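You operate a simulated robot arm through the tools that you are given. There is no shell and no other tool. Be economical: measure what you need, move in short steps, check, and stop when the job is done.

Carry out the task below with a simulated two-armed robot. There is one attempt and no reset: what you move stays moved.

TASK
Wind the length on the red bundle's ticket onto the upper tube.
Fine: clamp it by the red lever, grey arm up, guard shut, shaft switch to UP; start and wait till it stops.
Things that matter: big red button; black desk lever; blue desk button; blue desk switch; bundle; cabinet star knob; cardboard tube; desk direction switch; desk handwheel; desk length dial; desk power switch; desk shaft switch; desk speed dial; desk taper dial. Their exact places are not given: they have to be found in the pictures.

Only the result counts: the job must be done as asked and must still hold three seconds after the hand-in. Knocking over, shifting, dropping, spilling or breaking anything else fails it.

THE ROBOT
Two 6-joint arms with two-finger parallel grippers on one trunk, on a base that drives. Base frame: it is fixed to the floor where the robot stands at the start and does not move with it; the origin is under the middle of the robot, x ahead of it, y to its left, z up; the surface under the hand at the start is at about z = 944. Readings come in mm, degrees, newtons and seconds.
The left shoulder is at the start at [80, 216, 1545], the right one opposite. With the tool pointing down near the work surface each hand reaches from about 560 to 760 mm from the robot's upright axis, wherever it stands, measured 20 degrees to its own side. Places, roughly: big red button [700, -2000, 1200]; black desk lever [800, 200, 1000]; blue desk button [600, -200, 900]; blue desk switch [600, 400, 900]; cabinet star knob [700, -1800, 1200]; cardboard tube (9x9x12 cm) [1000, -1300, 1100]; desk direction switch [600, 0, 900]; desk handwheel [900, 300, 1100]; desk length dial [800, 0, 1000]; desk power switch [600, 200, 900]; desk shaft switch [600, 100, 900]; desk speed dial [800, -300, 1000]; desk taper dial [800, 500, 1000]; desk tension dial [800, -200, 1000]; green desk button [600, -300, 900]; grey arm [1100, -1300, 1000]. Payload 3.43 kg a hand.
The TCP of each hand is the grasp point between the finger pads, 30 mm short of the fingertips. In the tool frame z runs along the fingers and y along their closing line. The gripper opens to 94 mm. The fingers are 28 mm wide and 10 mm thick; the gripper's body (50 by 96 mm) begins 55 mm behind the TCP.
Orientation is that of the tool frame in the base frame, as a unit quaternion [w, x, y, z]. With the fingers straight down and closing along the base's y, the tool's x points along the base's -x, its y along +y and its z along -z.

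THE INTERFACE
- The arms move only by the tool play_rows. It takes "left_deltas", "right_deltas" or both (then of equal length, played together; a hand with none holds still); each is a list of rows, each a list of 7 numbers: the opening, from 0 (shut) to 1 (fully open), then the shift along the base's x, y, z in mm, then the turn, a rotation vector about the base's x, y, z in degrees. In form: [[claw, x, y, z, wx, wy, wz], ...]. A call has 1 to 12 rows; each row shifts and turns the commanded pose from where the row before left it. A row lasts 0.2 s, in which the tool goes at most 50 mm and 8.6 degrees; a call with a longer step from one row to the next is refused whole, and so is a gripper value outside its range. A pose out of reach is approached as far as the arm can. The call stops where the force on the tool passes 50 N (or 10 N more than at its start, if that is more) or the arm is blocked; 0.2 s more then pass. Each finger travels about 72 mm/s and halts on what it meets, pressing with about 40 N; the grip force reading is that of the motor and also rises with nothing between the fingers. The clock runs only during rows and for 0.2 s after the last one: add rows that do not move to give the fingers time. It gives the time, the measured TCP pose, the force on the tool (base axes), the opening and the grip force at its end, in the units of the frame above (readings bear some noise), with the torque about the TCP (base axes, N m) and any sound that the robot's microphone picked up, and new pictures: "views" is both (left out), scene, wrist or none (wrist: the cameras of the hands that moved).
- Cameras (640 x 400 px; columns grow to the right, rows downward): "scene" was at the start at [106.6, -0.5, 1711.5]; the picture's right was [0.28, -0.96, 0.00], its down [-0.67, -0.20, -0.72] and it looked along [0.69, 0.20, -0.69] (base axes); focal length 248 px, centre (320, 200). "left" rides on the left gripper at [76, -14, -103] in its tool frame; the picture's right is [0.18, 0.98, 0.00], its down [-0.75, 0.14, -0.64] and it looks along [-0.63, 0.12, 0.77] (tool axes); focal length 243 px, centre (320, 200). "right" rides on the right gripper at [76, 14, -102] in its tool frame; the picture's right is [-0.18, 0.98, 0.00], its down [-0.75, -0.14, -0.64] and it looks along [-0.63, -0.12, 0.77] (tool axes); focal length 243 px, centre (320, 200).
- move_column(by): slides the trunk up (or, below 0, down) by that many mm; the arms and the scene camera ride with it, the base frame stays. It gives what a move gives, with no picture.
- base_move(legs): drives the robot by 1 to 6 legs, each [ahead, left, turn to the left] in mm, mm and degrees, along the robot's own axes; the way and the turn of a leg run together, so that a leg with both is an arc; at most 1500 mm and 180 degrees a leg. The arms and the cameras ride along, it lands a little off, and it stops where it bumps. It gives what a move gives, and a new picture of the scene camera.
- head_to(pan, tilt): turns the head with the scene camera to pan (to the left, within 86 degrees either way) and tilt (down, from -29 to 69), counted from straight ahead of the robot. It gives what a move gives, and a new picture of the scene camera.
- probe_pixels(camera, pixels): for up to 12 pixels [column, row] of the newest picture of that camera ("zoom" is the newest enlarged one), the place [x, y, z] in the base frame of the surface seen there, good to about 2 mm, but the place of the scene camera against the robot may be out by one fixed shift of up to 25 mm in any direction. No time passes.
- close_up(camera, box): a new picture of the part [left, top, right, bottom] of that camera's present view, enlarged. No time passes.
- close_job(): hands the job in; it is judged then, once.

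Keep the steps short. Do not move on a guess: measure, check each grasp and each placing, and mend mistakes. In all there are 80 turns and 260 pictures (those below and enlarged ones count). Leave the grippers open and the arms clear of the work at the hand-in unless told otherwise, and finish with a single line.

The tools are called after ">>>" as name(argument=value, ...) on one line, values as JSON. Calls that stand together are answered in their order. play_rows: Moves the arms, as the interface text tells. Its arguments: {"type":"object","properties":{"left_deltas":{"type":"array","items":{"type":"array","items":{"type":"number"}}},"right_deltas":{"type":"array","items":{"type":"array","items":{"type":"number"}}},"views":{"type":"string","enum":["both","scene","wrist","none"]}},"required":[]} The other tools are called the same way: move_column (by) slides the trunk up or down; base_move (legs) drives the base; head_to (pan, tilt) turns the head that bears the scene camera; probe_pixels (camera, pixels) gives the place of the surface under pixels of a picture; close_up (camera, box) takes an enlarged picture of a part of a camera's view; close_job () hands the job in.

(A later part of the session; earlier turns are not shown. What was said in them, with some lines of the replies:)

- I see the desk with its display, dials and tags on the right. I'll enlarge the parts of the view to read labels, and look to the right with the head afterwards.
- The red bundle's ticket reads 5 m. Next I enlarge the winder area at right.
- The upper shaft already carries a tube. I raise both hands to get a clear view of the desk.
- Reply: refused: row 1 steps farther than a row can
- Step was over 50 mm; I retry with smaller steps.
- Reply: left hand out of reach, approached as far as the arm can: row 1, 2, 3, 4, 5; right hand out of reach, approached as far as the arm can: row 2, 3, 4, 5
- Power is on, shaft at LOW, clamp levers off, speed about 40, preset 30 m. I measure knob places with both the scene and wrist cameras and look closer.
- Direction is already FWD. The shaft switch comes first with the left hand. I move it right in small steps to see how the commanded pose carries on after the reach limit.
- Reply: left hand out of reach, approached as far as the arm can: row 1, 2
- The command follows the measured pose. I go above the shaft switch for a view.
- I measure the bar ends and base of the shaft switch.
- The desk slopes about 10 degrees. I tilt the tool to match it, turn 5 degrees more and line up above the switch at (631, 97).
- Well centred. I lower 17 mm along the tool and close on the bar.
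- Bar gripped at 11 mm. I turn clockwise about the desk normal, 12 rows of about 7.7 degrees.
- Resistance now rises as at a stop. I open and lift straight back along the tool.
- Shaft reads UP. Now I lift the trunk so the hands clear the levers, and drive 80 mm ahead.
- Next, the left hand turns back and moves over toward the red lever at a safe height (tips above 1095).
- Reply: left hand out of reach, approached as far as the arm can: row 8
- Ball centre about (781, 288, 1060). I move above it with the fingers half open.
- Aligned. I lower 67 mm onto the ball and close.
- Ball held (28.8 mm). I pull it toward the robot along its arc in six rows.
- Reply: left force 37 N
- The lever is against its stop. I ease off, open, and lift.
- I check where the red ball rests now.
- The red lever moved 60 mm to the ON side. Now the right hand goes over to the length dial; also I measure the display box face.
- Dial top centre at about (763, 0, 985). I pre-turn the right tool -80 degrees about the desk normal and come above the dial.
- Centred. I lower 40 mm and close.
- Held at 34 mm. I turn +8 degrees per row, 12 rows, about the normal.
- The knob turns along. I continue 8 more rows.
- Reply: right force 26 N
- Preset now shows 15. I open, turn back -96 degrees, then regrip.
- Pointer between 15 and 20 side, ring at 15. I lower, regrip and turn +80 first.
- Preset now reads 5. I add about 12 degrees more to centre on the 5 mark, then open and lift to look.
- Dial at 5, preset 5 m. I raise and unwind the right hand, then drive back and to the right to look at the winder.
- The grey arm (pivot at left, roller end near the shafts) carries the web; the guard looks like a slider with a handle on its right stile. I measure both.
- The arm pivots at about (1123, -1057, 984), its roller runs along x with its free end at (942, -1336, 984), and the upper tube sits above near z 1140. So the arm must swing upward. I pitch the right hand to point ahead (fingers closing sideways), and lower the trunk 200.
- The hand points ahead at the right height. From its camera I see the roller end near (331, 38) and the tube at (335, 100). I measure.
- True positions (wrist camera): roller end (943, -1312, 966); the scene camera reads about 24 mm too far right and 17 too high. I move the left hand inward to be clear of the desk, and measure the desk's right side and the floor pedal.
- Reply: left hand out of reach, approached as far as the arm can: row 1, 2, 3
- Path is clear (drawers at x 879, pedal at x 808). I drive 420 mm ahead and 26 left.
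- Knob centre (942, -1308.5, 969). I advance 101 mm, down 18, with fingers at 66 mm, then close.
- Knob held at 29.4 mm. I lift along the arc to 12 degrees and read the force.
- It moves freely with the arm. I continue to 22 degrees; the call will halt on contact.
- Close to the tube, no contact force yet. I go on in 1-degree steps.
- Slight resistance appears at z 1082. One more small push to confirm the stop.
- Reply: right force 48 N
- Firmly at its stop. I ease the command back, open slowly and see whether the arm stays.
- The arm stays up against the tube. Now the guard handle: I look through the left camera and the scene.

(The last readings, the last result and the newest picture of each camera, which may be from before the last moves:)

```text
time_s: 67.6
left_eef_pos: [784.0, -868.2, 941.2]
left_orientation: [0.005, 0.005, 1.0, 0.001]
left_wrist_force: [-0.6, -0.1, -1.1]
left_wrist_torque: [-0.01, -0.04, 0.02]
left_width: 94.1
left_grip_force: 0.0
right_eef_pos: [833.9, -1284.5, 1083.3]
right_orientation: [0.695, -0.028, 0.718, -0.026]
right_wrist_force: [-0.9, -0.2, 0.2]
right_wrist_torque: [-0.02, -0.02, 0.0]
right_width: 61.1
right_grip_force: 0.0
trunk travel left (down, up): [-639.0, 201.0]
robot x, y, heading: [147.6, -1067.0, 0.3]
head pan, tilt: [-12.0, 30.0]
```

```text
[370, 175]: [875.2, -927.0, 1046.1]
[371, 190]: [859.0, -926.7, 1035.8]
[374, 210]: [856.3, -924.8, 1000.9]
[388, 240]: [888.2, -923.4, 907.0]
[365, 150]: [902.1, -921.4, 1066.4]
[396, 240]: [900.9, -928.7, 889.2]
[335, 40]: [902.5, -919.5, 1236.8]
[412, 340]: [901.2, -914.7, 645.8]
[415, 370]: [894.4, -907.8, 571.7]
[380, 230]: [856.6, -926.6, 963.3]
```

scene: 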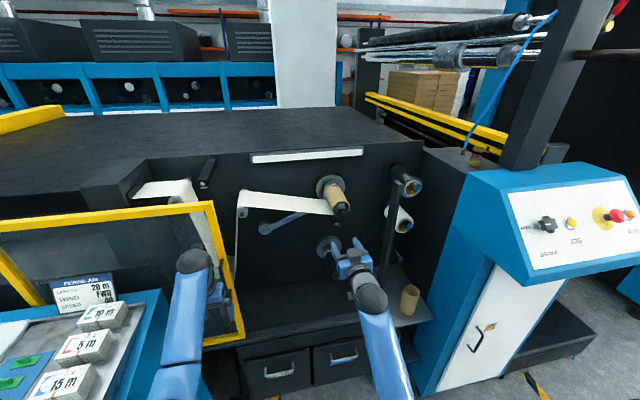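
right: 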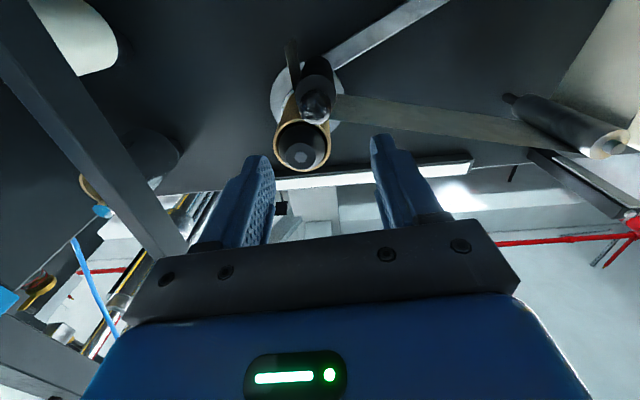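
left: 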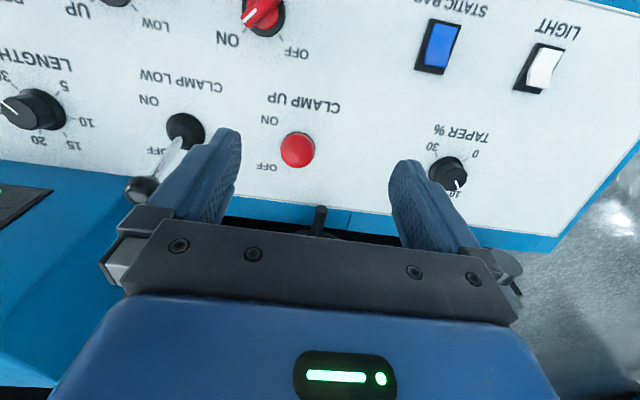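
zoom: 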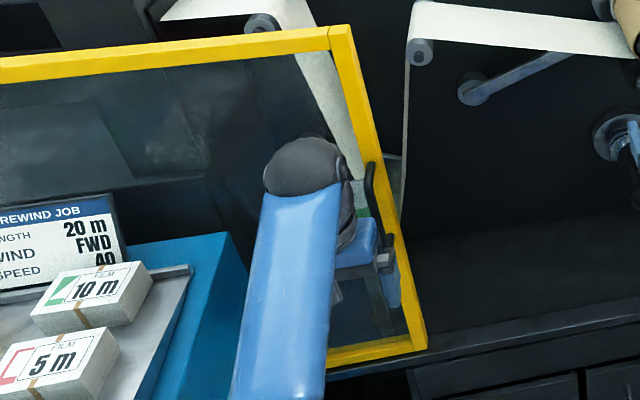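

Handle bar (corrected) at about (857, -901), z 890–1035. I'll pull with the right hand, so I yaw the left hand -90 and shift it aside, while retracting the right hand and lowering it to z 970.

>>> play_rows(left_deltas=[[0.3, -5, 5, 0, 0, 0, -8], [0.3, -5, 5, 0, 0, 0, -8], [0.3, -5, 5, 0, 0, 0, -8], [0.3, 0, 5, 0, 0, 0, -8], [0.3, 0, 5, 0, 0, 0, -8], [0.3, 0, 5, 0, 0, 0, -8], [0.3, 0, 5, 0, 0, 0, -8], [0.3, 0, 0, 0, 0, 0, -8], [0.3, 0, 0, 0, 0, 0, -8], [0.3, 0, 0, 0, 0, 0, -8], [0.3, 0, 0, 0, 0, 0, -8]], right_deltas=[[0.6, -20, 10, 0, 0, 0, 0], [0.6, -20, 10, 0, 0, 0, 0], [0.6, -20, 10, 0, 0, 0, 0], [0.6, 0, 20, -20, 0, 0, 0], [0.6, 0, 20, -20, 0, 0, 0], [0.6, 0, 20, -20, 0, 0, 0], [0.6, 0, 30, -20, 0, 0, 0], [0.6, 0, 30, -20, 0, 0, 0], [0.6, 0, 30, -13, 0, 0, 0], [0.6, 0, 30, 0, 0, 0, 0], [0.6, 0, 30, 0, 0, 0, 0]], views="scene")

```text
time_s: 70.0
left_eef_pos: [778.1, -832.8, 932.9]
left_orientation: [0.004, 0.699, 0.715, -0.001]
left_wrist_force: [0.4, 0.4, -0.1]
left_wrist_torque: [-0.01, 0.02, 0.03]
left_width: 28.2
left_grip_force: 0.1
left hand out of reach, approached as far as the arm can: row 1, 2, 3
right_eef_pos: [775.8, -1043.0, 968.4]
right_orientation: [0.695, -0.027, 0.718, -0.028]
right_wrist_force: [-1.3, -0.4, -0.5]
right_wrist_torque: [0.01, 0.01, -0.03]
right_width: 56.6
right_grip_force: 0.1
trunk travel left (down, up): [-639.0, 201.0]
robot x, y, heading: [153.3, -1067.2, -0.0]
head pan, tilt: [-12.0, 30.0]
```

scene: 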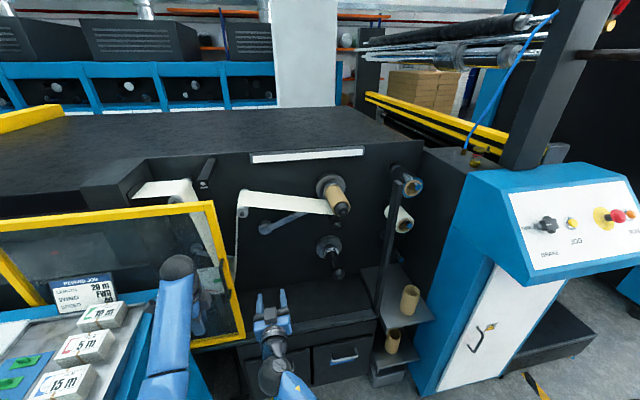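

Both poses fine. I drive 65 mm left, then look with the right wrist camera.

>>> base_move(legs=[[0, 65, 0]])

>>> play_rows(right_deltas=[[0.6, 0, 30, 0, 0, 0, 0], [0.6, 0, 30, 0, 0, 0, 0]], views="wrist")

>>> close_up(camera="scene", box=[130, 190, 330, 360])

```text
time_s: 71.0
left_eef_pos: [776.7, -775.4, 933.5]
left_orientation: [0.002, 0.698, 0.716, 0.001]
left_wrist_force: [-0.5, -0.1, 0.3]
left_wrist_torque: [0.07, 0.03, 0.02]
left_width: 28.2
left_grip_force: 0.0
right_eef_pos: [776.1, -987.0, 968.9]
right_orientation: [0.695, -0.024, 0.718, -0.026]
right_wrist_force: [0.2, -1.0, 0.1]
right_wrist_torque: [-0.02, -0.02, 0.04]
right_width: 56.4
right_grip_force: 0.0
trunk travel left (down, up): [-639.0, 201.0]
robot x, y, heading: [155.8, -1003.1, 0.2]
head pan, tilt: [-12.0, 30.0]
```

scene: 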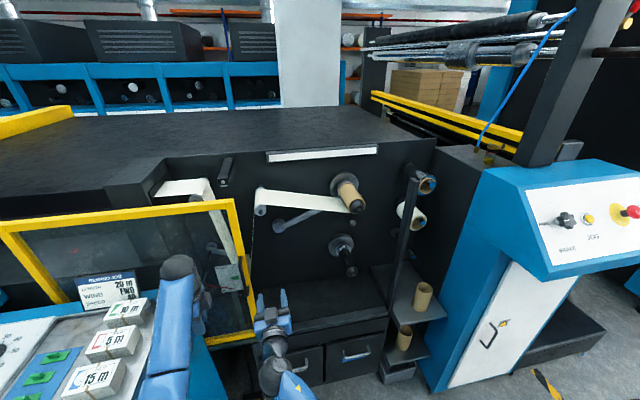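

```text
time_s: 71.6
left_eef_pos: [776.8, -773.1, 933.5]
left_orientation: [0.003, 0.699, 0.715, -0.001]
left_wrist_force: [-0.1, 0.3, -0.2]
left_wrist_torque: [-0.01, -0.03, 0.01]
left_width: 28.0
left_grip_force: 0.0
right_eef_pos: [776.1, -923.9, 968.0]
right_orientation: [0.694, -0.026, 0.719, -0.028]
right_wrist_force: [0.5, -0.7, 0.5]
right_wrist_torque: [-0.02, 0.0, 0.03]
right_width: 56.6
right_grip_force: 0.1
trunk travel left (down, up): [-639.0, 201.0]
robot x, y, heading: [152.7, -1003.8, 0.2]
head pan, tilt: [-12.0, 30.0]
```

right: 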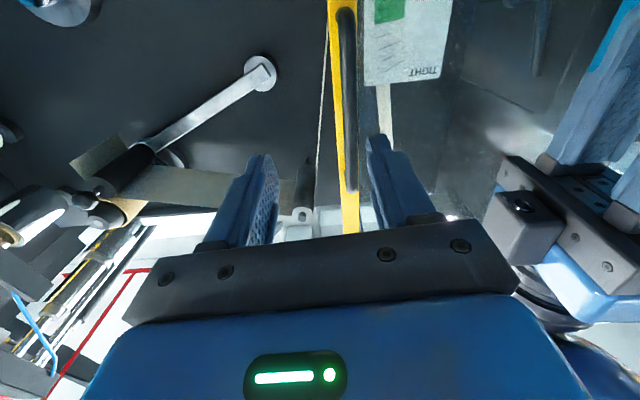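

```text
2.35 times, centred on (230, 275) of scene
```

zoom: 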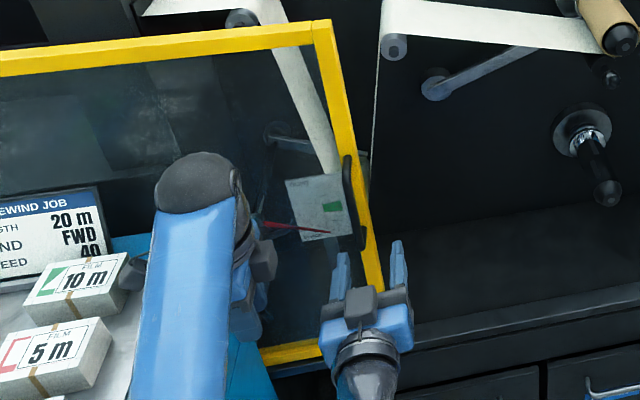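

>>> probe_pixels(camera="right", pixels=[[348, 40], [348, 90], [349, 140], [351, 180], [337, 120], [353, 215]])

```text
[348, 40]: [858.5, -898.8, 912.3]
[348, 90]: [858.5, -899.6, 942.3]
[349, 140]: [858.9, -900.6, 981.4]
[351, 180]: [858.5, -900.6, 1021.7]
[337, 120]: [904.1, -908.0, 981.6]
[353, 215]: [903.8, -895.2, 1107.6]
```

Handle centre at about (863, -900). I align y, advance 84 mm and close.

>>> play_rows(right_deltas=[[0.6, 0, 24, 0, 0, 0, 0], [0.6, 30, 0, 0, 0, 0, 0], [0.6, 30, 0, 0, 0, 0, 0], [0.6, 24, 0, 0, 0, 0, 0], [0, 0, 0, 0, 0, 0, 0], [0, 0, 0, 0, 0, 0, 0], [0, 0, 0, 0, 0, 0, 0]], views="wrist")

```text
time_s: 73.2
left_eef_pos: [777.0, -771.2, 932.6]
left_orientation: [0.004, 0.698, 0.716, 0.0]
left_wrist_force: [-0.5, 1.3, 0.4]
left_wrist_torque: [0.0, 0.04, 0.01]
left_width: 28.1
left_grip_force: 0.1
right_eef_pos: [859.5, -898.3, 969.5]
right_orientation: [0.694, -0.027, 0.719, -0.026]
right_wrist_force: [0.0, -1.0, -0.7]
right_wrist_torque: [1.0, -0.07, 0.01]
right_width: 16.6
right_grip_force: 45.1
trunk travel left (down, up): [-639.0, 201.0]
robot x, y, heading: [150.6, -1001.9, 0.3]
head pan, tilt: [-12.0, 30.0]
```

right: 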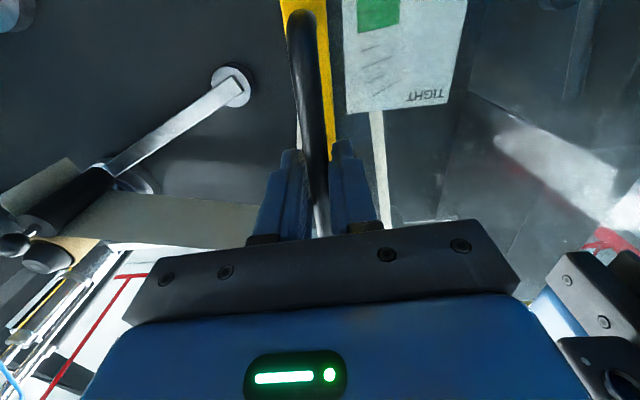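

Handle gripped (16.6 mm). I pull 100 mm to the right as a test.

>>> play_rows(right_deltas=[[0, 0, -15, 0, 0, 0, 0], [0, 0, -25, 0, 0, 0, 0], [0, 0, -30, 0, 0, 0, 0], [0, 0, -30, 0, 0, 0, 0]], views="scene")

```text
time_s: 74.2
left_eef_pos: [775.4, -771.3, 934.2]
left_orientation: [0.004, 0.699, 0.715, 0.0]
left_wrist_force: [0.5, -0.8, -1.2]
left_wrist_torque: [0.03, 0.0, 0.0]
left_width: 28.3
left_grip_force: 0.1
right_eef_pos: [858.0, -999.3, 969.0]
right_orientation: [0.695, -0.026, 0.718, -0.028]
right_wrist_force: [-19.4, -1.1, -5.1]
right_wrist_torque: [0.8, -0.32, -0.03]
right_width: 14.0
right_grip_force: 44.3
trunk travel left (down, up): [-639.0, 201.0]
robot x, y, heading: [150.1, -1002.7, -0.1]
head pan, tilt: [-12.0, 30.0]
```

scene: 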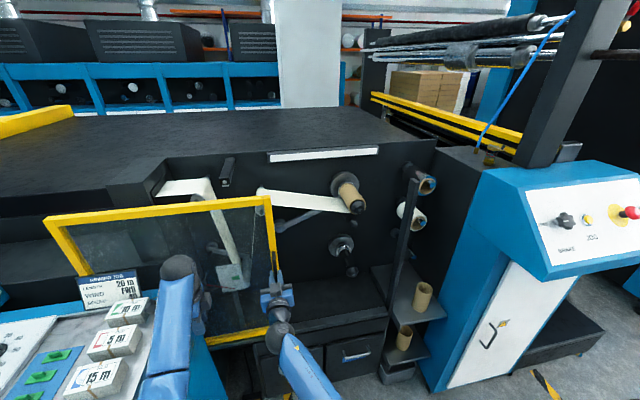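

The guard slides. I keep pulling 11 x 30 mm.

>>> play_rows(right_deltas=[[0, -2, -30, 0, 0, 0, 0], [0, 0, -30, 0, 0, 0, 0], [0, 0, -30, 0, 0, 0, 0], [0, 0, -30, 0, 0, 0, 0], [0, 0, -30, 0, 0, 0, 0], [0, 0, -30, 0, 0, 0, 0], [0, 0, -30, 0, 0, 0, 0], [0, 0, -30, 0, 0, 0, 0], [0, 0, -30, 0, 0, 0, 0], [0, 0, -30, 0, 0, 0, 0], [0, 0, -30, 0, 0, 0, 0]], views="scene")

```text
time_s: 76.6
left_eef_pos: [776.7, -773.0, 934.4]
left_orientation: [0.005, 0.699, 0.715, -0.001]
left_wrist_force: [0.7, -0.4, 0.5]
left_wrist_torque: [0.0, 0.0, 0.02]
left_width: 28.3
left_grip_force: 0.1
right_eef_pos: [857.0, -1330.3, 969.4]
right_orientation: [0.695, -0.025, 0.718, -0.025]
right_wrist_force: [-0.6, -0.9, 5.2]
right_wrist_torque: [1.51, 0.34, -0.03]
right_width: 13.6
right_grip_force: 45.4
trunk travel left (down, up): [-639.0, 201.0]
robot x, y, heading: [150.8, -1001.7, -0.2]
head pan, tilt: [-12.0, 30.0]
```

scene: 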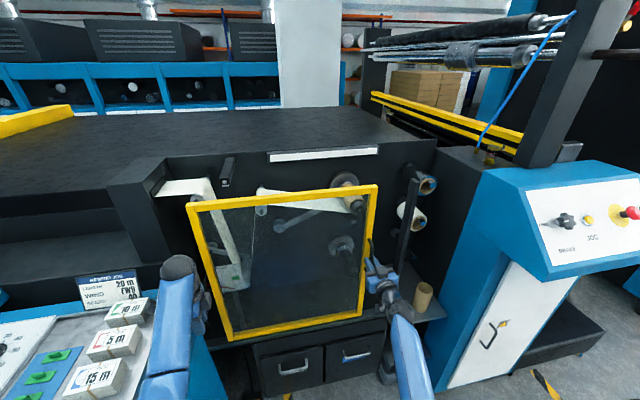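

Almost at the post. I continue until the stop.

>>> play_rows(right_deltas=[[0, 0, -25, 0, 0, 0, 0], [0, 0, -25, 0, 0, 0, 0], [0, 0, -25, 0, 0, 0, 0], [0, 0, -20, 0, 0, 0, 0], [0, 0, -15, 0, 0, 0, 0], [0, 0, -15, 0, 0, 0, 0], [0, 0, -15, 0, 0, 0, 0]], views="both")

```text
time_s: 78.2
left_eef_pos: [772.9, -758.5, 933.6]
left_orientation: [0.008, 0.696, 0.718, -0.003]
left_wrist_force: [0.4, -0.7, -0.4]
left_wrist_torque: [0.01, 0.0, 0.02]
left_width: 28.2
left_grip_force: 0.0
right_eef_pos: [857.3, -1449.5, 970.2]
right_orientation: [0.693, -0.035, 0.72, -0.023]
right_wrist_force: [-21.5, 46.3, -2.2]
right_wrist_torque: [1.31, -0.97, 0.35]
right_width: 13.8
right_grip_force: 44.9
trunk travel left (down, up): [-639.0, 201.0]
robot x, y, heading: [149.8, -1001.8, 0.3]
head pan, tilt: [-12.0, 30.0]
```

scene: 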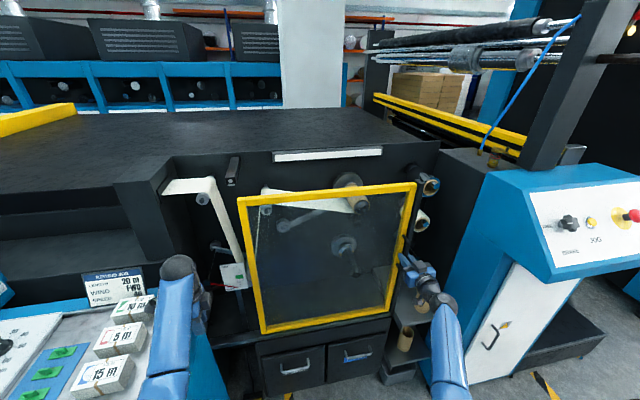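
right: 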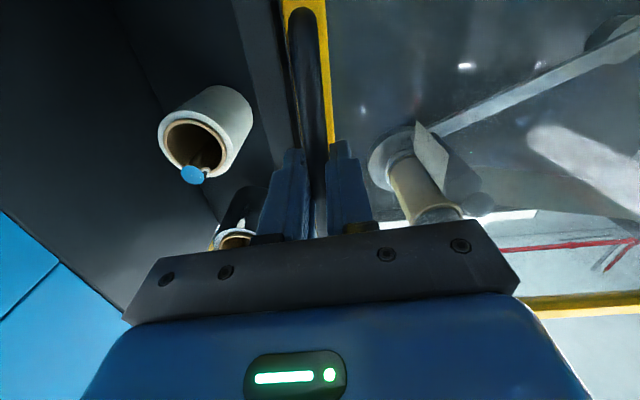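

Guard met the post with 46 N: shut. I ease, open and withdraw.

>>> play_rows(right_deltas=[[0, 0, 0, 0, 0, 0, 0], [0.6, 0, 0, 0, 0, 0, 0], [0.6, 0, 0, 0, 0, 0, 0], [0.6, 0, 0, 0, 0, 0, 0], [0.6, -30, 0, 0, 0, 0, 0], [0.6, -40, 0, 0, 0, 0, 0], [0.6, -40, 10, 0, 0, 0, 0]], views="both")

>>> close_up(camera="scene", box=[220, 150, 460, 370])

```text
time_s: 79.8
left_eef_pos: [775.9, -770.6, 933.6]
left_orientation: [0.004, 0.699, 0.715, -0.001]
left_wrist_force: [-1.1, 0.1, 0.8]
left_wrist_torque: [0.02, -0.01, -0.02]
left_width: 28.2
left_grip_force: 0.0
right_eef_pos: [746.9, -1457.6, 969.7]
right_orientation: [0.695, -0.028, 0.718, -0.027]
right_wrist_force: [0.5, -0.4, -0.1]
right_wrist_torque: [-0.01, 0.03, 0.0]
right_width: 56.5
right_grip_force: 0.0
trunk travel left (down, up): [-639.0, 201.0]
robot x, y, heading: [149.9, -1005.0, 0.3]
head pan, tilt: [-12.0, 30.0]
```

scene: 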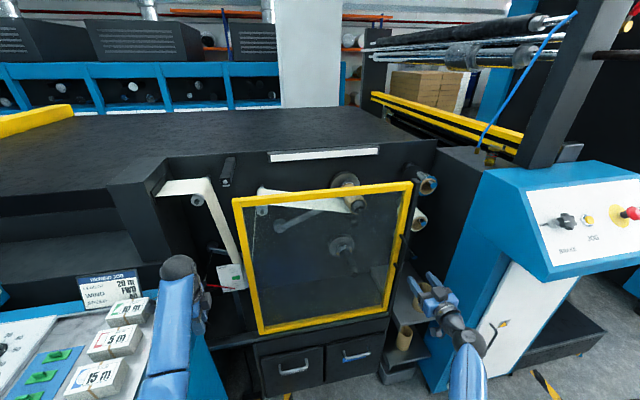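
right: 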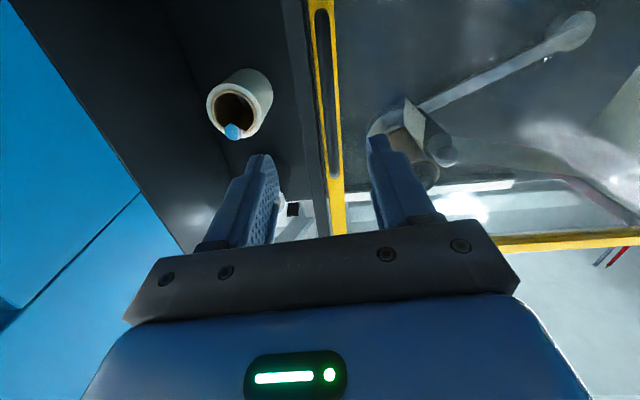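

```text
1.82 times, centred on (340, 260) of scene
```

zoom: 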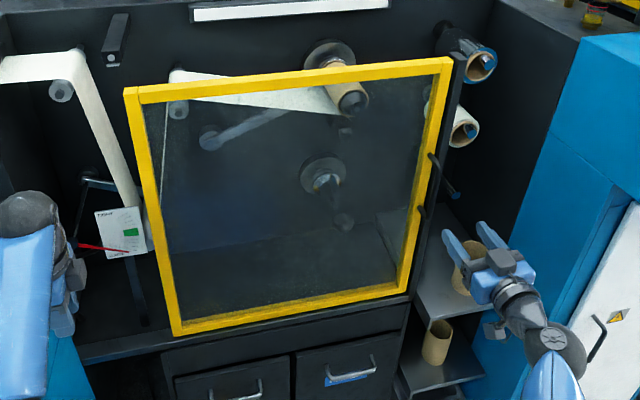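

The guard's edge sits on the post. Now I back away, raise the trunk, restore hand poses, and return to the desk; also check the star knob and E-stop in a close-up first.

>>> close_up(camera="scene", box=[520, 180, 640, 270])

>>> base_move(legs=[[-350, 0, 0]])

>>> move_column(by=160)

>>> play_rows(right_deltas=[[0, 0, 10, 0, 0, 8, 0], [0, 0, 20, 0, 0, 8, 0], [0, 0, 30, 0, 0, 8, 0], [0, 0, 30, 0, 0, 8, 0], [0, 0, 30, 0, 0, 8, 0], [0, 0, 30, 0, 0, 8, 0], [0, 0, 20, 0, 0, 8, 0], [0, 0, 20, 0, 0, 8, 0], [0, 0, 0, 0, 0, 8, 0], [0, 0, 0, 0, 0, 8, 0], [0, 0, 0, 0, 0, 8, 0]], left_deltas=[[1, 0, 0, 0, 0, 0, 8], [1, 0, 0, 0, 0, 0, 8], [1, 0, 0, 0, 0, 0, 8], [1, 0, 0, 0, 0, 0, 8], [1, 0, 0, 0, 0, 0, 8], [1, 0, 0, 0, 0, 0, 8], [1, 0, 0, 0, 0, 0, 8], [1, 0, 0, 0, 0, 0, 8], [1, 0, 0, 0, 0, 0, 8], [1, 0, 0, 0, 0, 0, 8], [1, 0, 0, 0, 0, 0, 8]], views="scene")

```text
4.44 times, centred on (580, 225) of scene
```

zoom: 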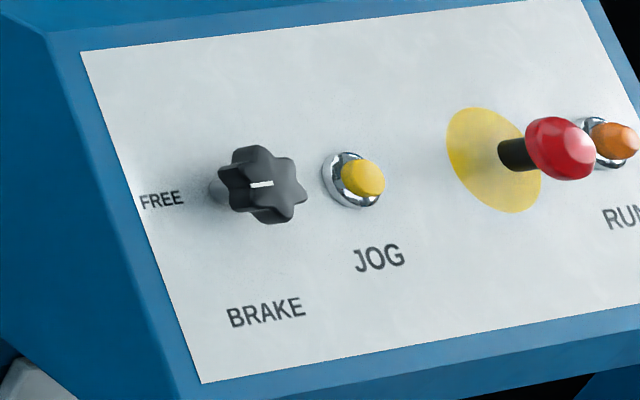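

```text
time_s: 82.1
left_eef_pos: [430.1, -772.7, 932.6]
left_orientation: [0.004, 0.699, 0.715, -0.001]
left_wrist_force: [0.3, 0.0, -0.2]
left_wrist_torque: [-0.01, 0.03, -0.01]
left_width: 28.3
left_grip_force: 0.0
right_eef_pos: [399.9, -1459.4, 967.0]
right_orientation: [0.694, -0.026, 0.719, -0.027]
right_wrist_force: [0.4, -0.3, -0.4]
right_wrist_torque: [-0.02, 0.01, -0.01]
right_width: 56.6
right_grip_force: 0.0
trunk travel left (down, up): [-639.0, 201.0]
robot x, y, heading: [-197.3, -1003.1, 0.0]
head pan, tilt: [-12.0, 30.0]
```

scene: 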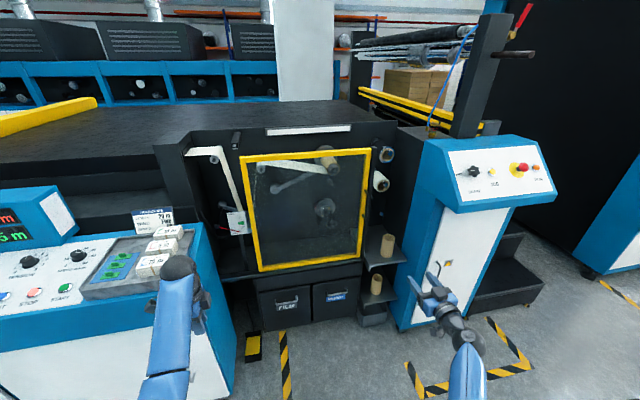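

```text
time_s: 83.9
left_eef_pos: [428.9, -772.4, 1092.7]
left_orientation: [0.004, 0.699, 0.715, -0.001]
left_wrist_force: [0.1, 0.3, 1.2]
left_wrist_torque: [0.02, 0.0, -0.01]
left_width: 28.6
left_grip_force: 0.0
right_eef_pos: [399.4, -1459.6, 1127.5]
right_orientation: [0.694, -0.027, 0.719, -0.028]
right_wrist_force: [-0.2, 0.2, 0.4]
right_wrist_torque: [0.01, 0.03, -0.04]
right_width: 56.4
right_grip_force: 0.0
trunk travel left (down, up): [-799.0, 41.0]
robot x, y, heading: [-200.8, -1002.2, 0.2]
head pan, tilt: [-12.0, 30.0]
```

```text
time_s: 86.3
left_eef_pos: [431.3, -772.6, 1092.7]
left_orientation: [0.003, 0.005, 1.0, 0.002]
left_wrist_force: [0.1, 0.5, 0.1]
left_wrist_torque: [-0.02, 0.01, 0.0]
left_width: 94.2
left_grip_force: 0.1
right_eef_pos: [428.4, -1272.8, 1091.7]
right_orientation: [0.0, -0.038, 0.999, -0.002]
right_wrist_force: [-0.4, 0.3, -1.1]
right_wrist_torque: [0.0, -0.01, -0.05]
right_width: 0.0
right_grip_force: 33.0
right hand out of reach, approached as far as the arm can: row 10, 11
trunk travel left (down, up): [-799.0, 41.0]
robot x, y, heading: [-198.4, -1002.2, 0.1]
head pan, tilt: [-12.0, 30.0]
```

scene: 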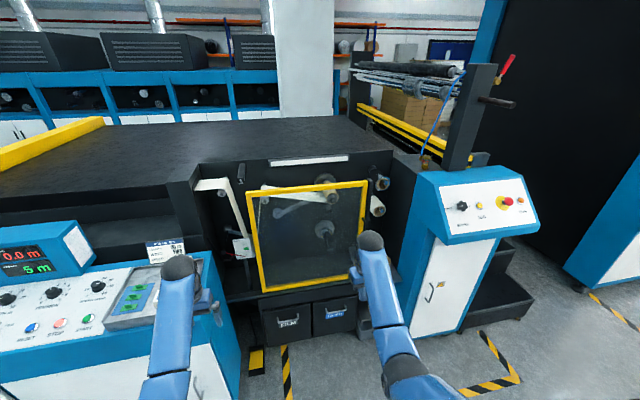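

Brake at FREE, E-stop out. I drive left 956 with x unchanged, then ahead 190, to bring the right hand near START.

>>> base_move(legs=[[0, 956, 0], [190, 0, 0]])

>>> head_to(pan=-5, tilt=45)

>>> close_up(camera="right", box=[0, 0, 640, 400])

>>> close_up(camera="scene", box=[150, 130, 480, 320])

```text
time_s: 92.5
left_eef_pos: [603.4, 197.8, 1094.6]
left_orientation: [0.006, -0.001, 1.0, 0.002]
left_wrist_force: [-0.5, -0.5, 0.0]
left_wrist_torque: [0.01, -0.01, 0.03]
left_width: 94.1
left_grip_force: 0.0
right_eef_pos: [606.9, -302.2, 1095.8]
right_orientation: [0.004, -0.046, 0.999, -0.001]
right_wrist_force: [0.1, 0.1, 0.4]
right_wrist_torque: [-0.02, -0.04, -0.02]
right_width: 0.0
right_grip_force: 32.9
trunk travel left (down, up): [-799.0, 41.0]
robot x, y, heading: [-16.5, -46.7, 0.9]
head pan, tilt: [-12.0, 30.0]
```

scene: 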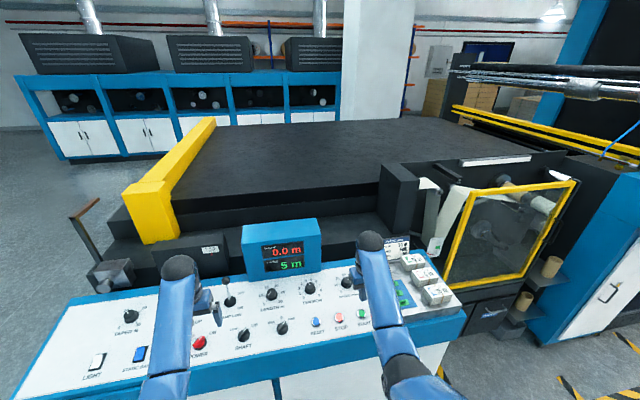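

```text
time_s: 93.2
left_eef_pos: [605.6, 197.7, 1093.6]
left_orientation: [0.003, -0.001, 1.0, 0.002]
left_wrist_force: [-0.1, 0.0, 0.0]
left_wrist_torque: [0.0, 0.0, 0.01]
left_width: 93.8
left_grip_force: 0.0
right_eef_pos: [609.6, -302.2, 1093.1]
right_orientation: [0.002, -0.045, 0.999, -0.002]
right_wrist_force: [-0.2, 0.5, 0.6]
right_wrist_torque: [-0.01, 0.0, 0.0]
right_width: 0.1
right_grip_force: 33.1
trunk travel left (down, up): [-799.0, 41.0]
robot x, y, heading: [-18.2, -43.1, 0.8]
head pan, tilt: [-5.0, 45.0]
```

scene: 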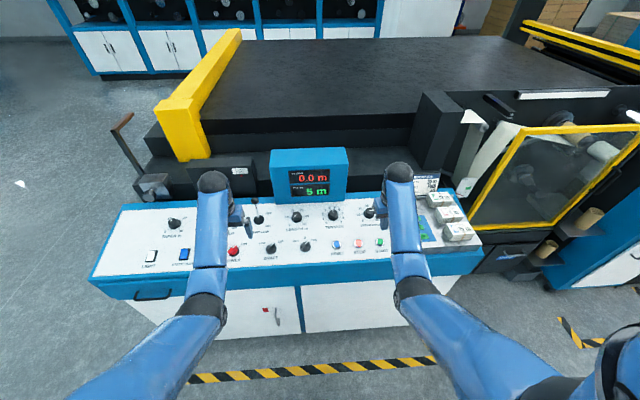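

```text
1.00 times, centred on (320, 200) of right (not enlarged: the box is as wide or as high as the picture)
```

zoom: 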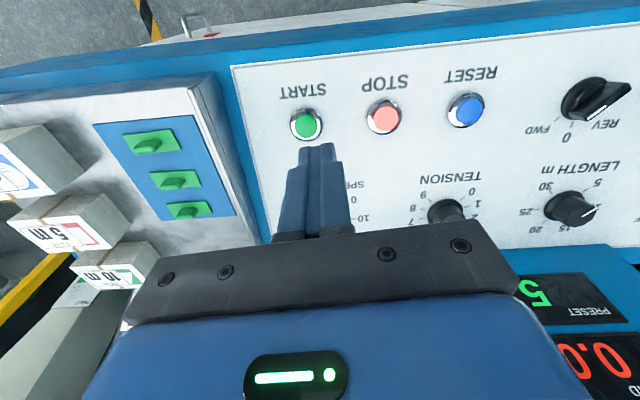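

```text
1.94 times, centred on (315, 225) of scene
```

zoom: 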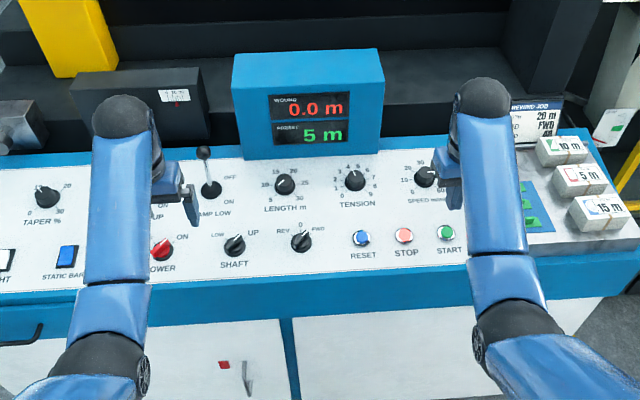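

Preset 5 m, wound 0.0, shaft UP, FWD. I measure the START button.

>>> probe_pixels(camera="right", pixels=[[307, 121], [307, 115], [301, 125], [384, 118], [322, 95]])

>>> close_up(camera="left", box=[0, 0, 640, 400])

```text
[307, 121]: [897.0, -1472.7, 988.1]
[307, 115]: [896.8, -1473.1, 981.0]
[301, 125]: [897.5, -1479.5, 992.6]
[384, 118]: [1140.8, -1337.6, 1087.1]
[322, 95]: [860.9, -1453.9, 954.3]
```

```text
1.00 times, centred on (320, 200) of left (not enlarged: the box is as wide or as high as the picture)
```

zoom: 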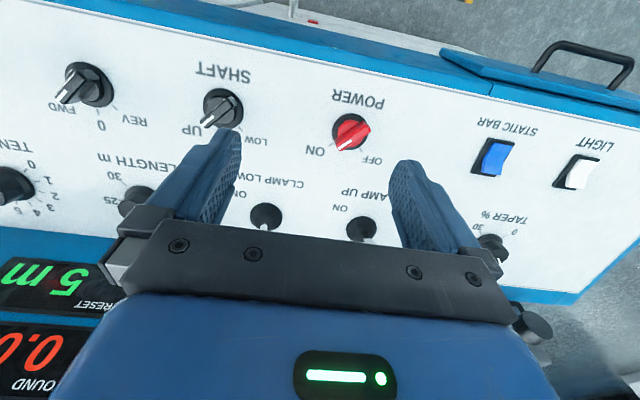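

The right picture was stale. I move the left hand toward the middle so the red lever is seen, and shift the right hand above START with fresh pictures.

>>> play_rows(left_deltas=[[1, 0, -35, 0, 0, 0, 0], [1, 0, -35, 0, 0, 0, 0], [1, 0, -35, 0, 0, 0, 0]], right_deltas=[[0, 3, 0, -20, 0, 0, 0], [0, 3, 0, -20, 0, 0, 0], [0, 0, 0, -20, 0, 0, 0]], views="both")

>>> close_up(camera="scene", box=[180, 170, 320, 270])

```text
time_s: 94.0
left_eef_pos: [606.5, 89.6, 1094.8]
left_orientation: [0.003, 0.0, 1.0, 0.002]
left_wrist_force: [0.8, 0.5, -0.1]
left_wrist_torque: [-0.02, 0.03, -0.01]
left_width: 93.9
left_grip_force: 0.0
right_eef_pos: [617.6, -302.8, 1032.8]
right_orientation: [0.001, -0.045, 0.999, -0.001]
right_wrist_force: [-0.3, 0.5, -0.1]
right_wrist_torque: [-0.03, 0.03, 0.05]
right_width: 0.1
right_grip_force: 33.4
trunk travel left (down, up): [-799.0, 41.0]
robot x, y, heading: [-17.4, -40.9, 0.9]
head pan, tilt: [-5.0, 45.0]
```

scene: 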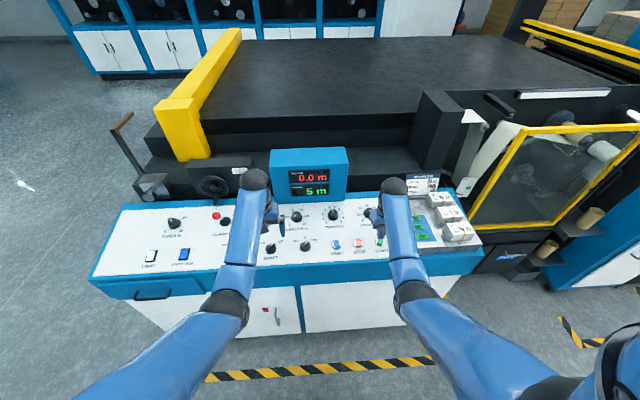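
right: 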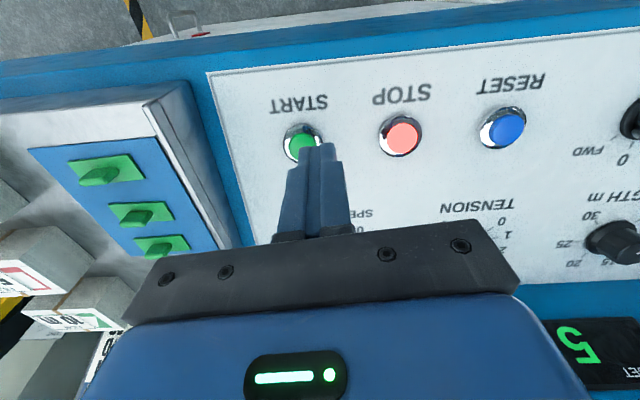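
left: 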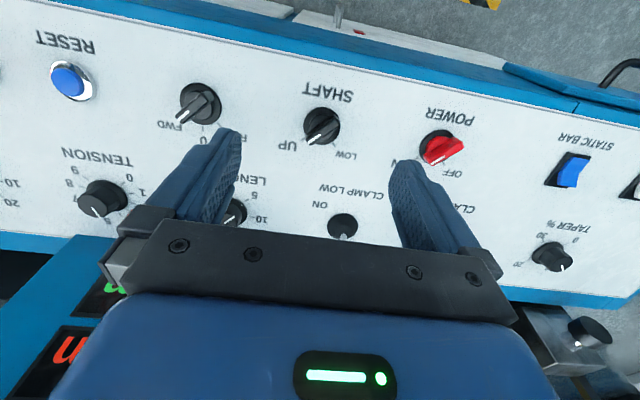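

```text
4.00 times, centred on (250, 220) of scene
```

zoom: 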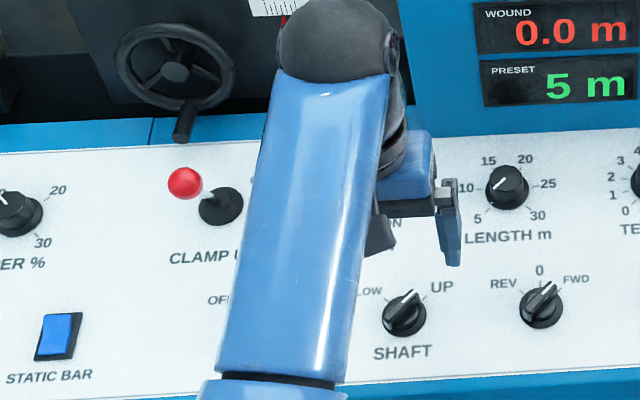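

The red lever leans to ON. Now START's position.

>>> probe_pixels(camera="right", pixels=[[301, 146], [296, 142], [302, 136], [318, 150], [400, 136]])

```text
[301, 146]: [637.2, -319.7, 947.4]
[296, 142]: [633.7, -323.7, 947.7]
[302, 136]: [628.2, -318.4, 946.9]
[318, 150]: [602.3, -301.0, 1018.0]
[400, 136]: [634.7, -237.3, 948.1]
```

START's top centre is (634, -319, 947). I align, go down to tips at about 953.

>>> play_rows(right_deltas=[[0, 16, -16, 0, 0, 0, 0], [0, 0, 0, -25, 0, 0, 0], [0, 0, 0, -24, 0, 0, 0], [0, 0, 0, 0, 0, 0, 0]], views="wrist")

```text
time_s: 95.0
left_eef_pos: [606.1, 92.5, 1093.4]
left_orientation: [0.003, -0.001, 1.0, 0.002]
left_wrist_force: [-0.4, 0.2, -0.5]
left_wrist_torque: [-0.02, 0.02, -0.02]
left_width: 94.3
left_grip_force: 0.1
right_eef_pos: [633.2, -318.0, 982.5]
right_orientation: [0.002, -0.045, 0.999, -0.001]
right_wrist_force: [0.6, -0.2, 0.1]
right_wrist_torque: [0.0, 0.0, 0.01]
right_width: 0.0
right_grip_force: 33.2
trunk travel left (down, up): [-799.0, 41.0]
robot x, y, heading: [-17.2, -39.7, 0.9]
head pan, tilt: [-5.0, 45.0]
```

right: 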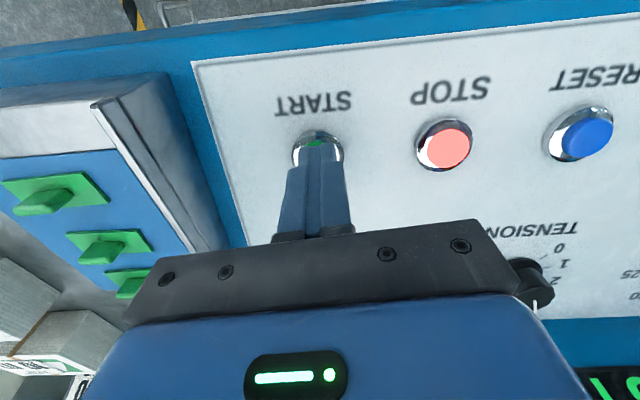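

Aligned over START. I press down in 3 mm steps, then lift.

>>> play_rows(right_deltas=[[0, 0, 0, -4, 0, 0, 0], [0, 0, 0, -3, 0, 0, 0], [0, 0, 0, -3, 0, 0, 0], [0, 0, 0, -2, 0, 0, 0], [0, 0, 0, -2, 0, 0, 0]], views="scene")

```text
time_s: 96.2
left_eef_pos: [604.8, 92.5, 1095.5]
left_orientation: [0.004, -0.001, 1.0, 0.002]
left_wrist_force: [-0.7, 0.1, 0.2]
left_wrist_torque: [0.01, -0.01, -0.01]
left_width: 94.0
left_grip_force: 0.0
right_eef_pos: [632.5, -317.8, 973.9]
right_orientation: [0.004, -0.046, 0.999, -0.002]
right_wrist_force: [0.7, -1.1, 15.2]
right_wrist_torque: [-0.04, -0.26, 0.01]
right_width: 0.0
right_grip_force: 32.9
trunk travel left (down, up): [-799.0, 41.0]
robot x, y, heading: [-17.9, -44.6, 1.1]
head pan, tilt: [-5.0, 45.0]
heard: click
```

scene: 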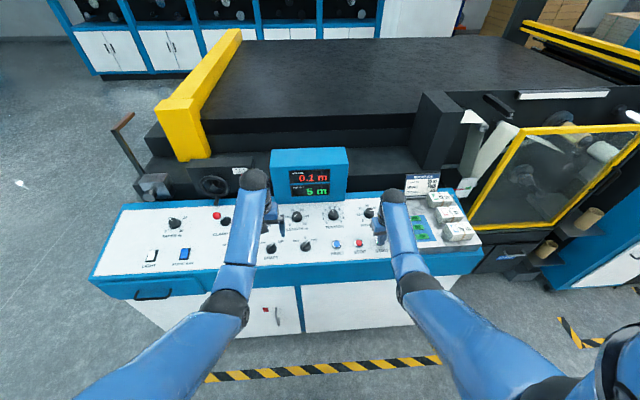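

A click, and WOUND shows 0.1: it runs. I lift the hand and open it, then wait.

>>> play_rows(right_deltas=[[0, 0, 0, 30, 0, 0, 0], [0, 0, 0, 30, 0, 0, 0], [0, 0, 0, 30, 0, 0, 0], [1, 0, 0, 0, 0, 0, 0], [1, 0, 0, 0, 0, 0, 0], [1, 0, 0, 0, 0, 0, 0], [1, 0, 0, 0, 0, 0, 0], [1, 0, 0, 0, 0, 0, 0], [1, 0, 0, 0, 0, 0, 0], [1, 0, 0, 0, 0, 0, 0], [1, 0, 0, 0, 0, 0, 0], [1, 0, 0, 0, 0, 0, 0]], views="none")

>>> play_rows(right_deltas=[[1, 0, 0, 0, 0, 0, 0], [1, 0, 0, 0, 0, 0, 0], [1, 0, 0, 0, 0, 0, 0], [1, 0, 0, 0, 0, 0, 0], [1, 0, 0, 0, 0, 0, 0], [1, 0, 0, 0, 0, 0, 0], [1, 0, 0, 0, 0, 0, 0], [1, 0, 0, 0, 0, 0, 0], [1, 0, 0, 0, 0, 0, 0], [1, 0, 0, 0, 0, 0, 0], [1, 0, 0, 0, 0, 0, 0], [1, 0, 0, 0, 0, 0, 0]], views="none")

>>> play_rows(right_deltas=[[1, 0, 0, 0, 0, 0, 0], [1, 0, 0, 0, 0, 0, 0], [1, 0, 0, 0, 0, 0, 0], [1, 0, 0, 0, 0, 0, 0], [1, 0, 0, 0, 0, 0, 0], [1, 0, 0, 0, 0, 0, 0], [1, 0, 0, 0, 0, 0, 0], [1, 0, 0, 0, 0, 0, 0], [1, 0, 0, 0, 0, 0, 0], [1, 0, 0, 0, 0, 0, 0], [1, 0, 0, 0, 0, 0, 0], [1, 0, 0, 0, 0, 0, 0]], views="scene")

>>> close_up(camera="scene", box=[250, 130, 380, 220])

```text
time_s: 98.8
left_eef_pos: [606.5, 91.4, 1094.8]
left_orientation: [0.004, -0.001, 1.0, 0.003]
left_wrist_force: [0.5, -0.6, 0.8]
left_wrist_torque: [0.0, -0.03, -0.01]
left_width: 93.9
left_grip_force: 0.0
right_eef_pos: [632.8, -317.8, 1060.1]
right_orientation: [0.002, -0.046, 0.999, -0.002]
right_wrist_force: [0.9, -0.2, 0.0]
right_wrist_torque: [0.0, 0.0, -0.03]
right_width: 94.2
right_grip_force: 0.1
trunk travel left (down, up): [-799.0, 41.0]
robot x, y, heading: [-16.6, -43.4, 0.9]
head pan, tilt: [-5.0, 45.0]
```

```text
time_s: 101.4
left_eef_pos: [605.6, 92.3, 1093.6]
left_orientation: [0.003, 0.0, 1.0, 0.002]
left_wrist_force: [0.0, 0.1, 0.3]
left_wrist_torque: [0.0, -0.02, 0.02]
left_width: 94.0
left_grip_force: 0.2
right_eef_pos: [631.6, -318.6, 1060.7]
right_orientation: [0.002, -0.046, 0.999, -0.002]
right_wrist_force: [-1.2, -0.7, 0.6]
right_wrist_torque: [0.01, 0.01, -0.01]
right_width: 94.1
right_grip_force: 0.0
trunk travel left (down, up): [-799.0, 41.0]
robot x, y, heading: [-18.0, -45.2, 1.2]
head pan, tilt: [-5.0, 45.0]
```

```text
time_s: 104.0
left_eef_pos: [607.2, 91.7, 1095.4]
left_orientation: [0.004, -0.001, 1.0, 0.002]
left_wrist_force: [-0.9, -0.4, 1.0]
left_wrist_torque: [-0.01, -0.01, -0.01]
left_width: 94.2
left_grip_force: 0.1
right_eef_pos: [632.9, -319.0, 1061.1]
right_orientation: [0.001, -0.046, 0.999, -0.001]
right_wrist_force: [1.1, -0.5, 0.1]
right_wrist_torque: [0.02, -0.02, 0.01]
right_width: 94.2
right_grip_force: 0.1
trunk travel left (down, up): [-799.0, 41.0]
robot x, y, heading: [-15.7, -41.8, 1.2]
head pan, tilt: [-5.0, 45.0]
```

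scene: 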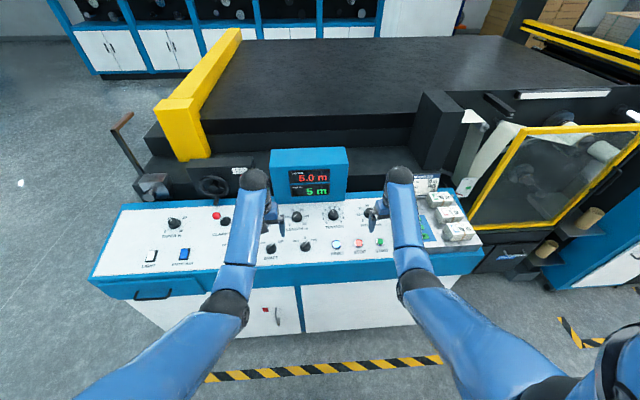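

```text
4.44 times, centred on (315, 175) of scene
```

zoom: 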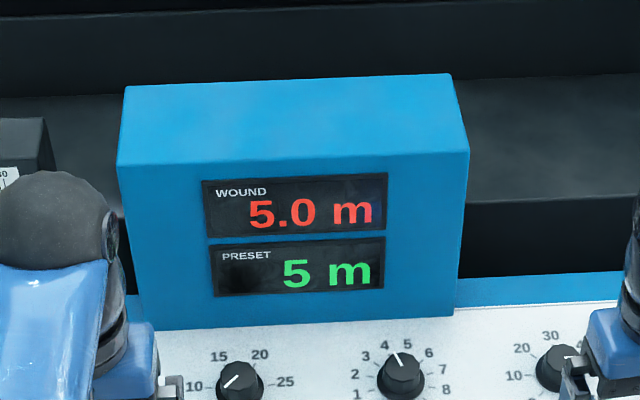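

Wound 5.0 m. I back the robot off so the arms are clear, and check the reading holds and the tube has film.

>>> base_move(legs=[[-250, 0, 0]])

>>> head_to(pan=-30, tilt=28)

>>> close_up(camera="scene", box=[330, 110, 500, 240])

>>> close_up(camera="scene", box=[80, 190, 300, 330])

```text
time_s: 105.8
left_eef_pos: [359.9, 87.3, 1091.3]
left_orientation: [0.002, -0.002, 1.0, 0.002]
left_wrist_force: [-0.6, 0.3, -0.1]
left_wrist_torque: [-0.01, 0.02, 0.02]
left_width: 93.9
left_grip_force: 0.1
right_eef_pos: [386.9, -320.6, 1057.6]
right_orientation: [0.0, -0.046, 0.999, -0.002]
right_wrist_force: [0.5, -0.2, -0.3]
right_wrist_torque: [0.0, -0.02, -0.03]
right_width: 94.2
right_grip_force: 0.1
trunk travel left (down, up): [-799.0, 41.0]
robot x, y, heading: [-267.1, -49.6, 1.2]
head pan, tilt: [-5.0, 45.0]
```

scene: 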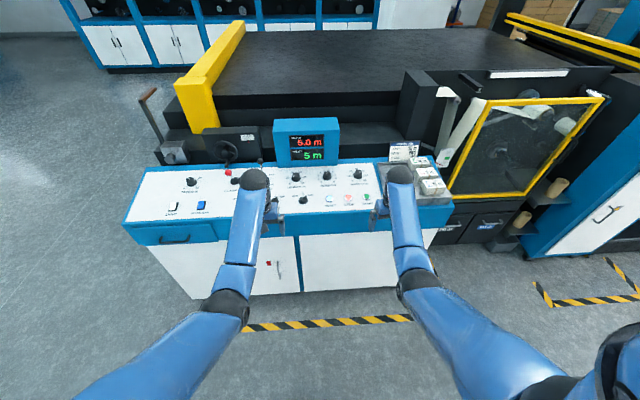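

```text
time_s: 106.7
left_eef_pos: [355.2, 88.8, 1095.1]
left_orientation: [0.004, -0.002, 1.0, 0.003]
left_wrist_force: [-0.6, 0.1, -0.5]
left_wrist_torque: [0.02, 0.03, 0.0]
left_width: 94.0
left_grip_force: 0.0
right_eef_pos: [382.8, -321.7, 1060.9]
right_orientation: [0.002, -0.046, 0.999, -0.002]
right_wrist_force: [0.1, -0.5, -0.5]
right_wrist_torque: [0.03, -0.04, -0.02]
right_width: 94.0
right_grip_force: 0.1
trunk travel left (down, up): [-799.0, 41.0]
robot x, y, heading: [-261.5, -46.5, 1.2]
head pan, tilt: [-30.0, 28.0]
```

scene: 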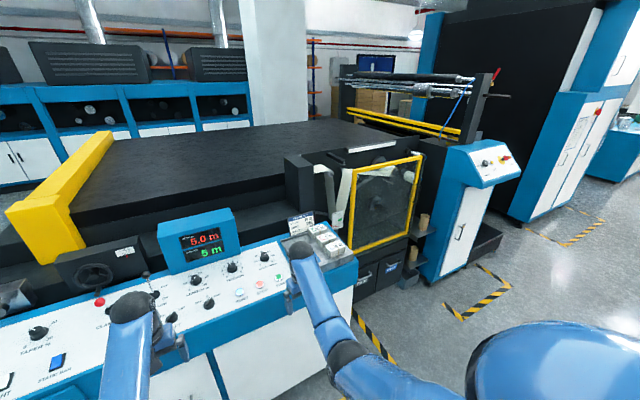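

```text
3.08 times, centred on (415, 175) of scene
```

zoom: 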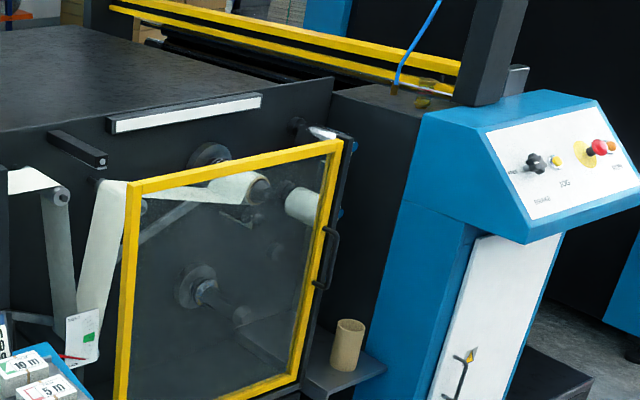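

```text
2.86 times, centred on (190, 260) of scene
```

zoom: 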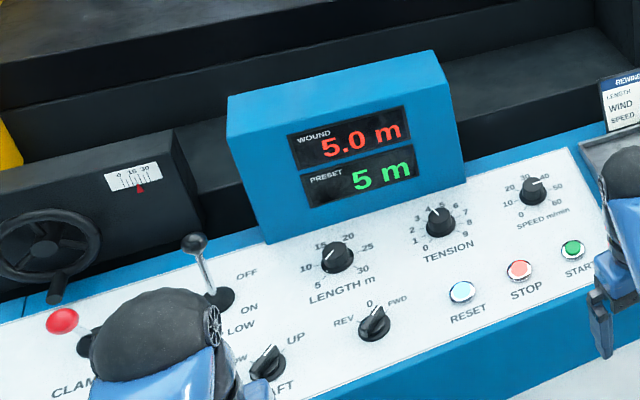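

The counter holds at 5.0 m, the upper tube carries white film, the guard is shut and the arms are clear. I hand the job in.

>>> close_job()

```text
The job is handed in.
```

The winder put the 5 m from the red bundle's ticket onto the upper tube and stopped by itself: red lever clamped, grey arm up, guard shut, shaft switch at UP.
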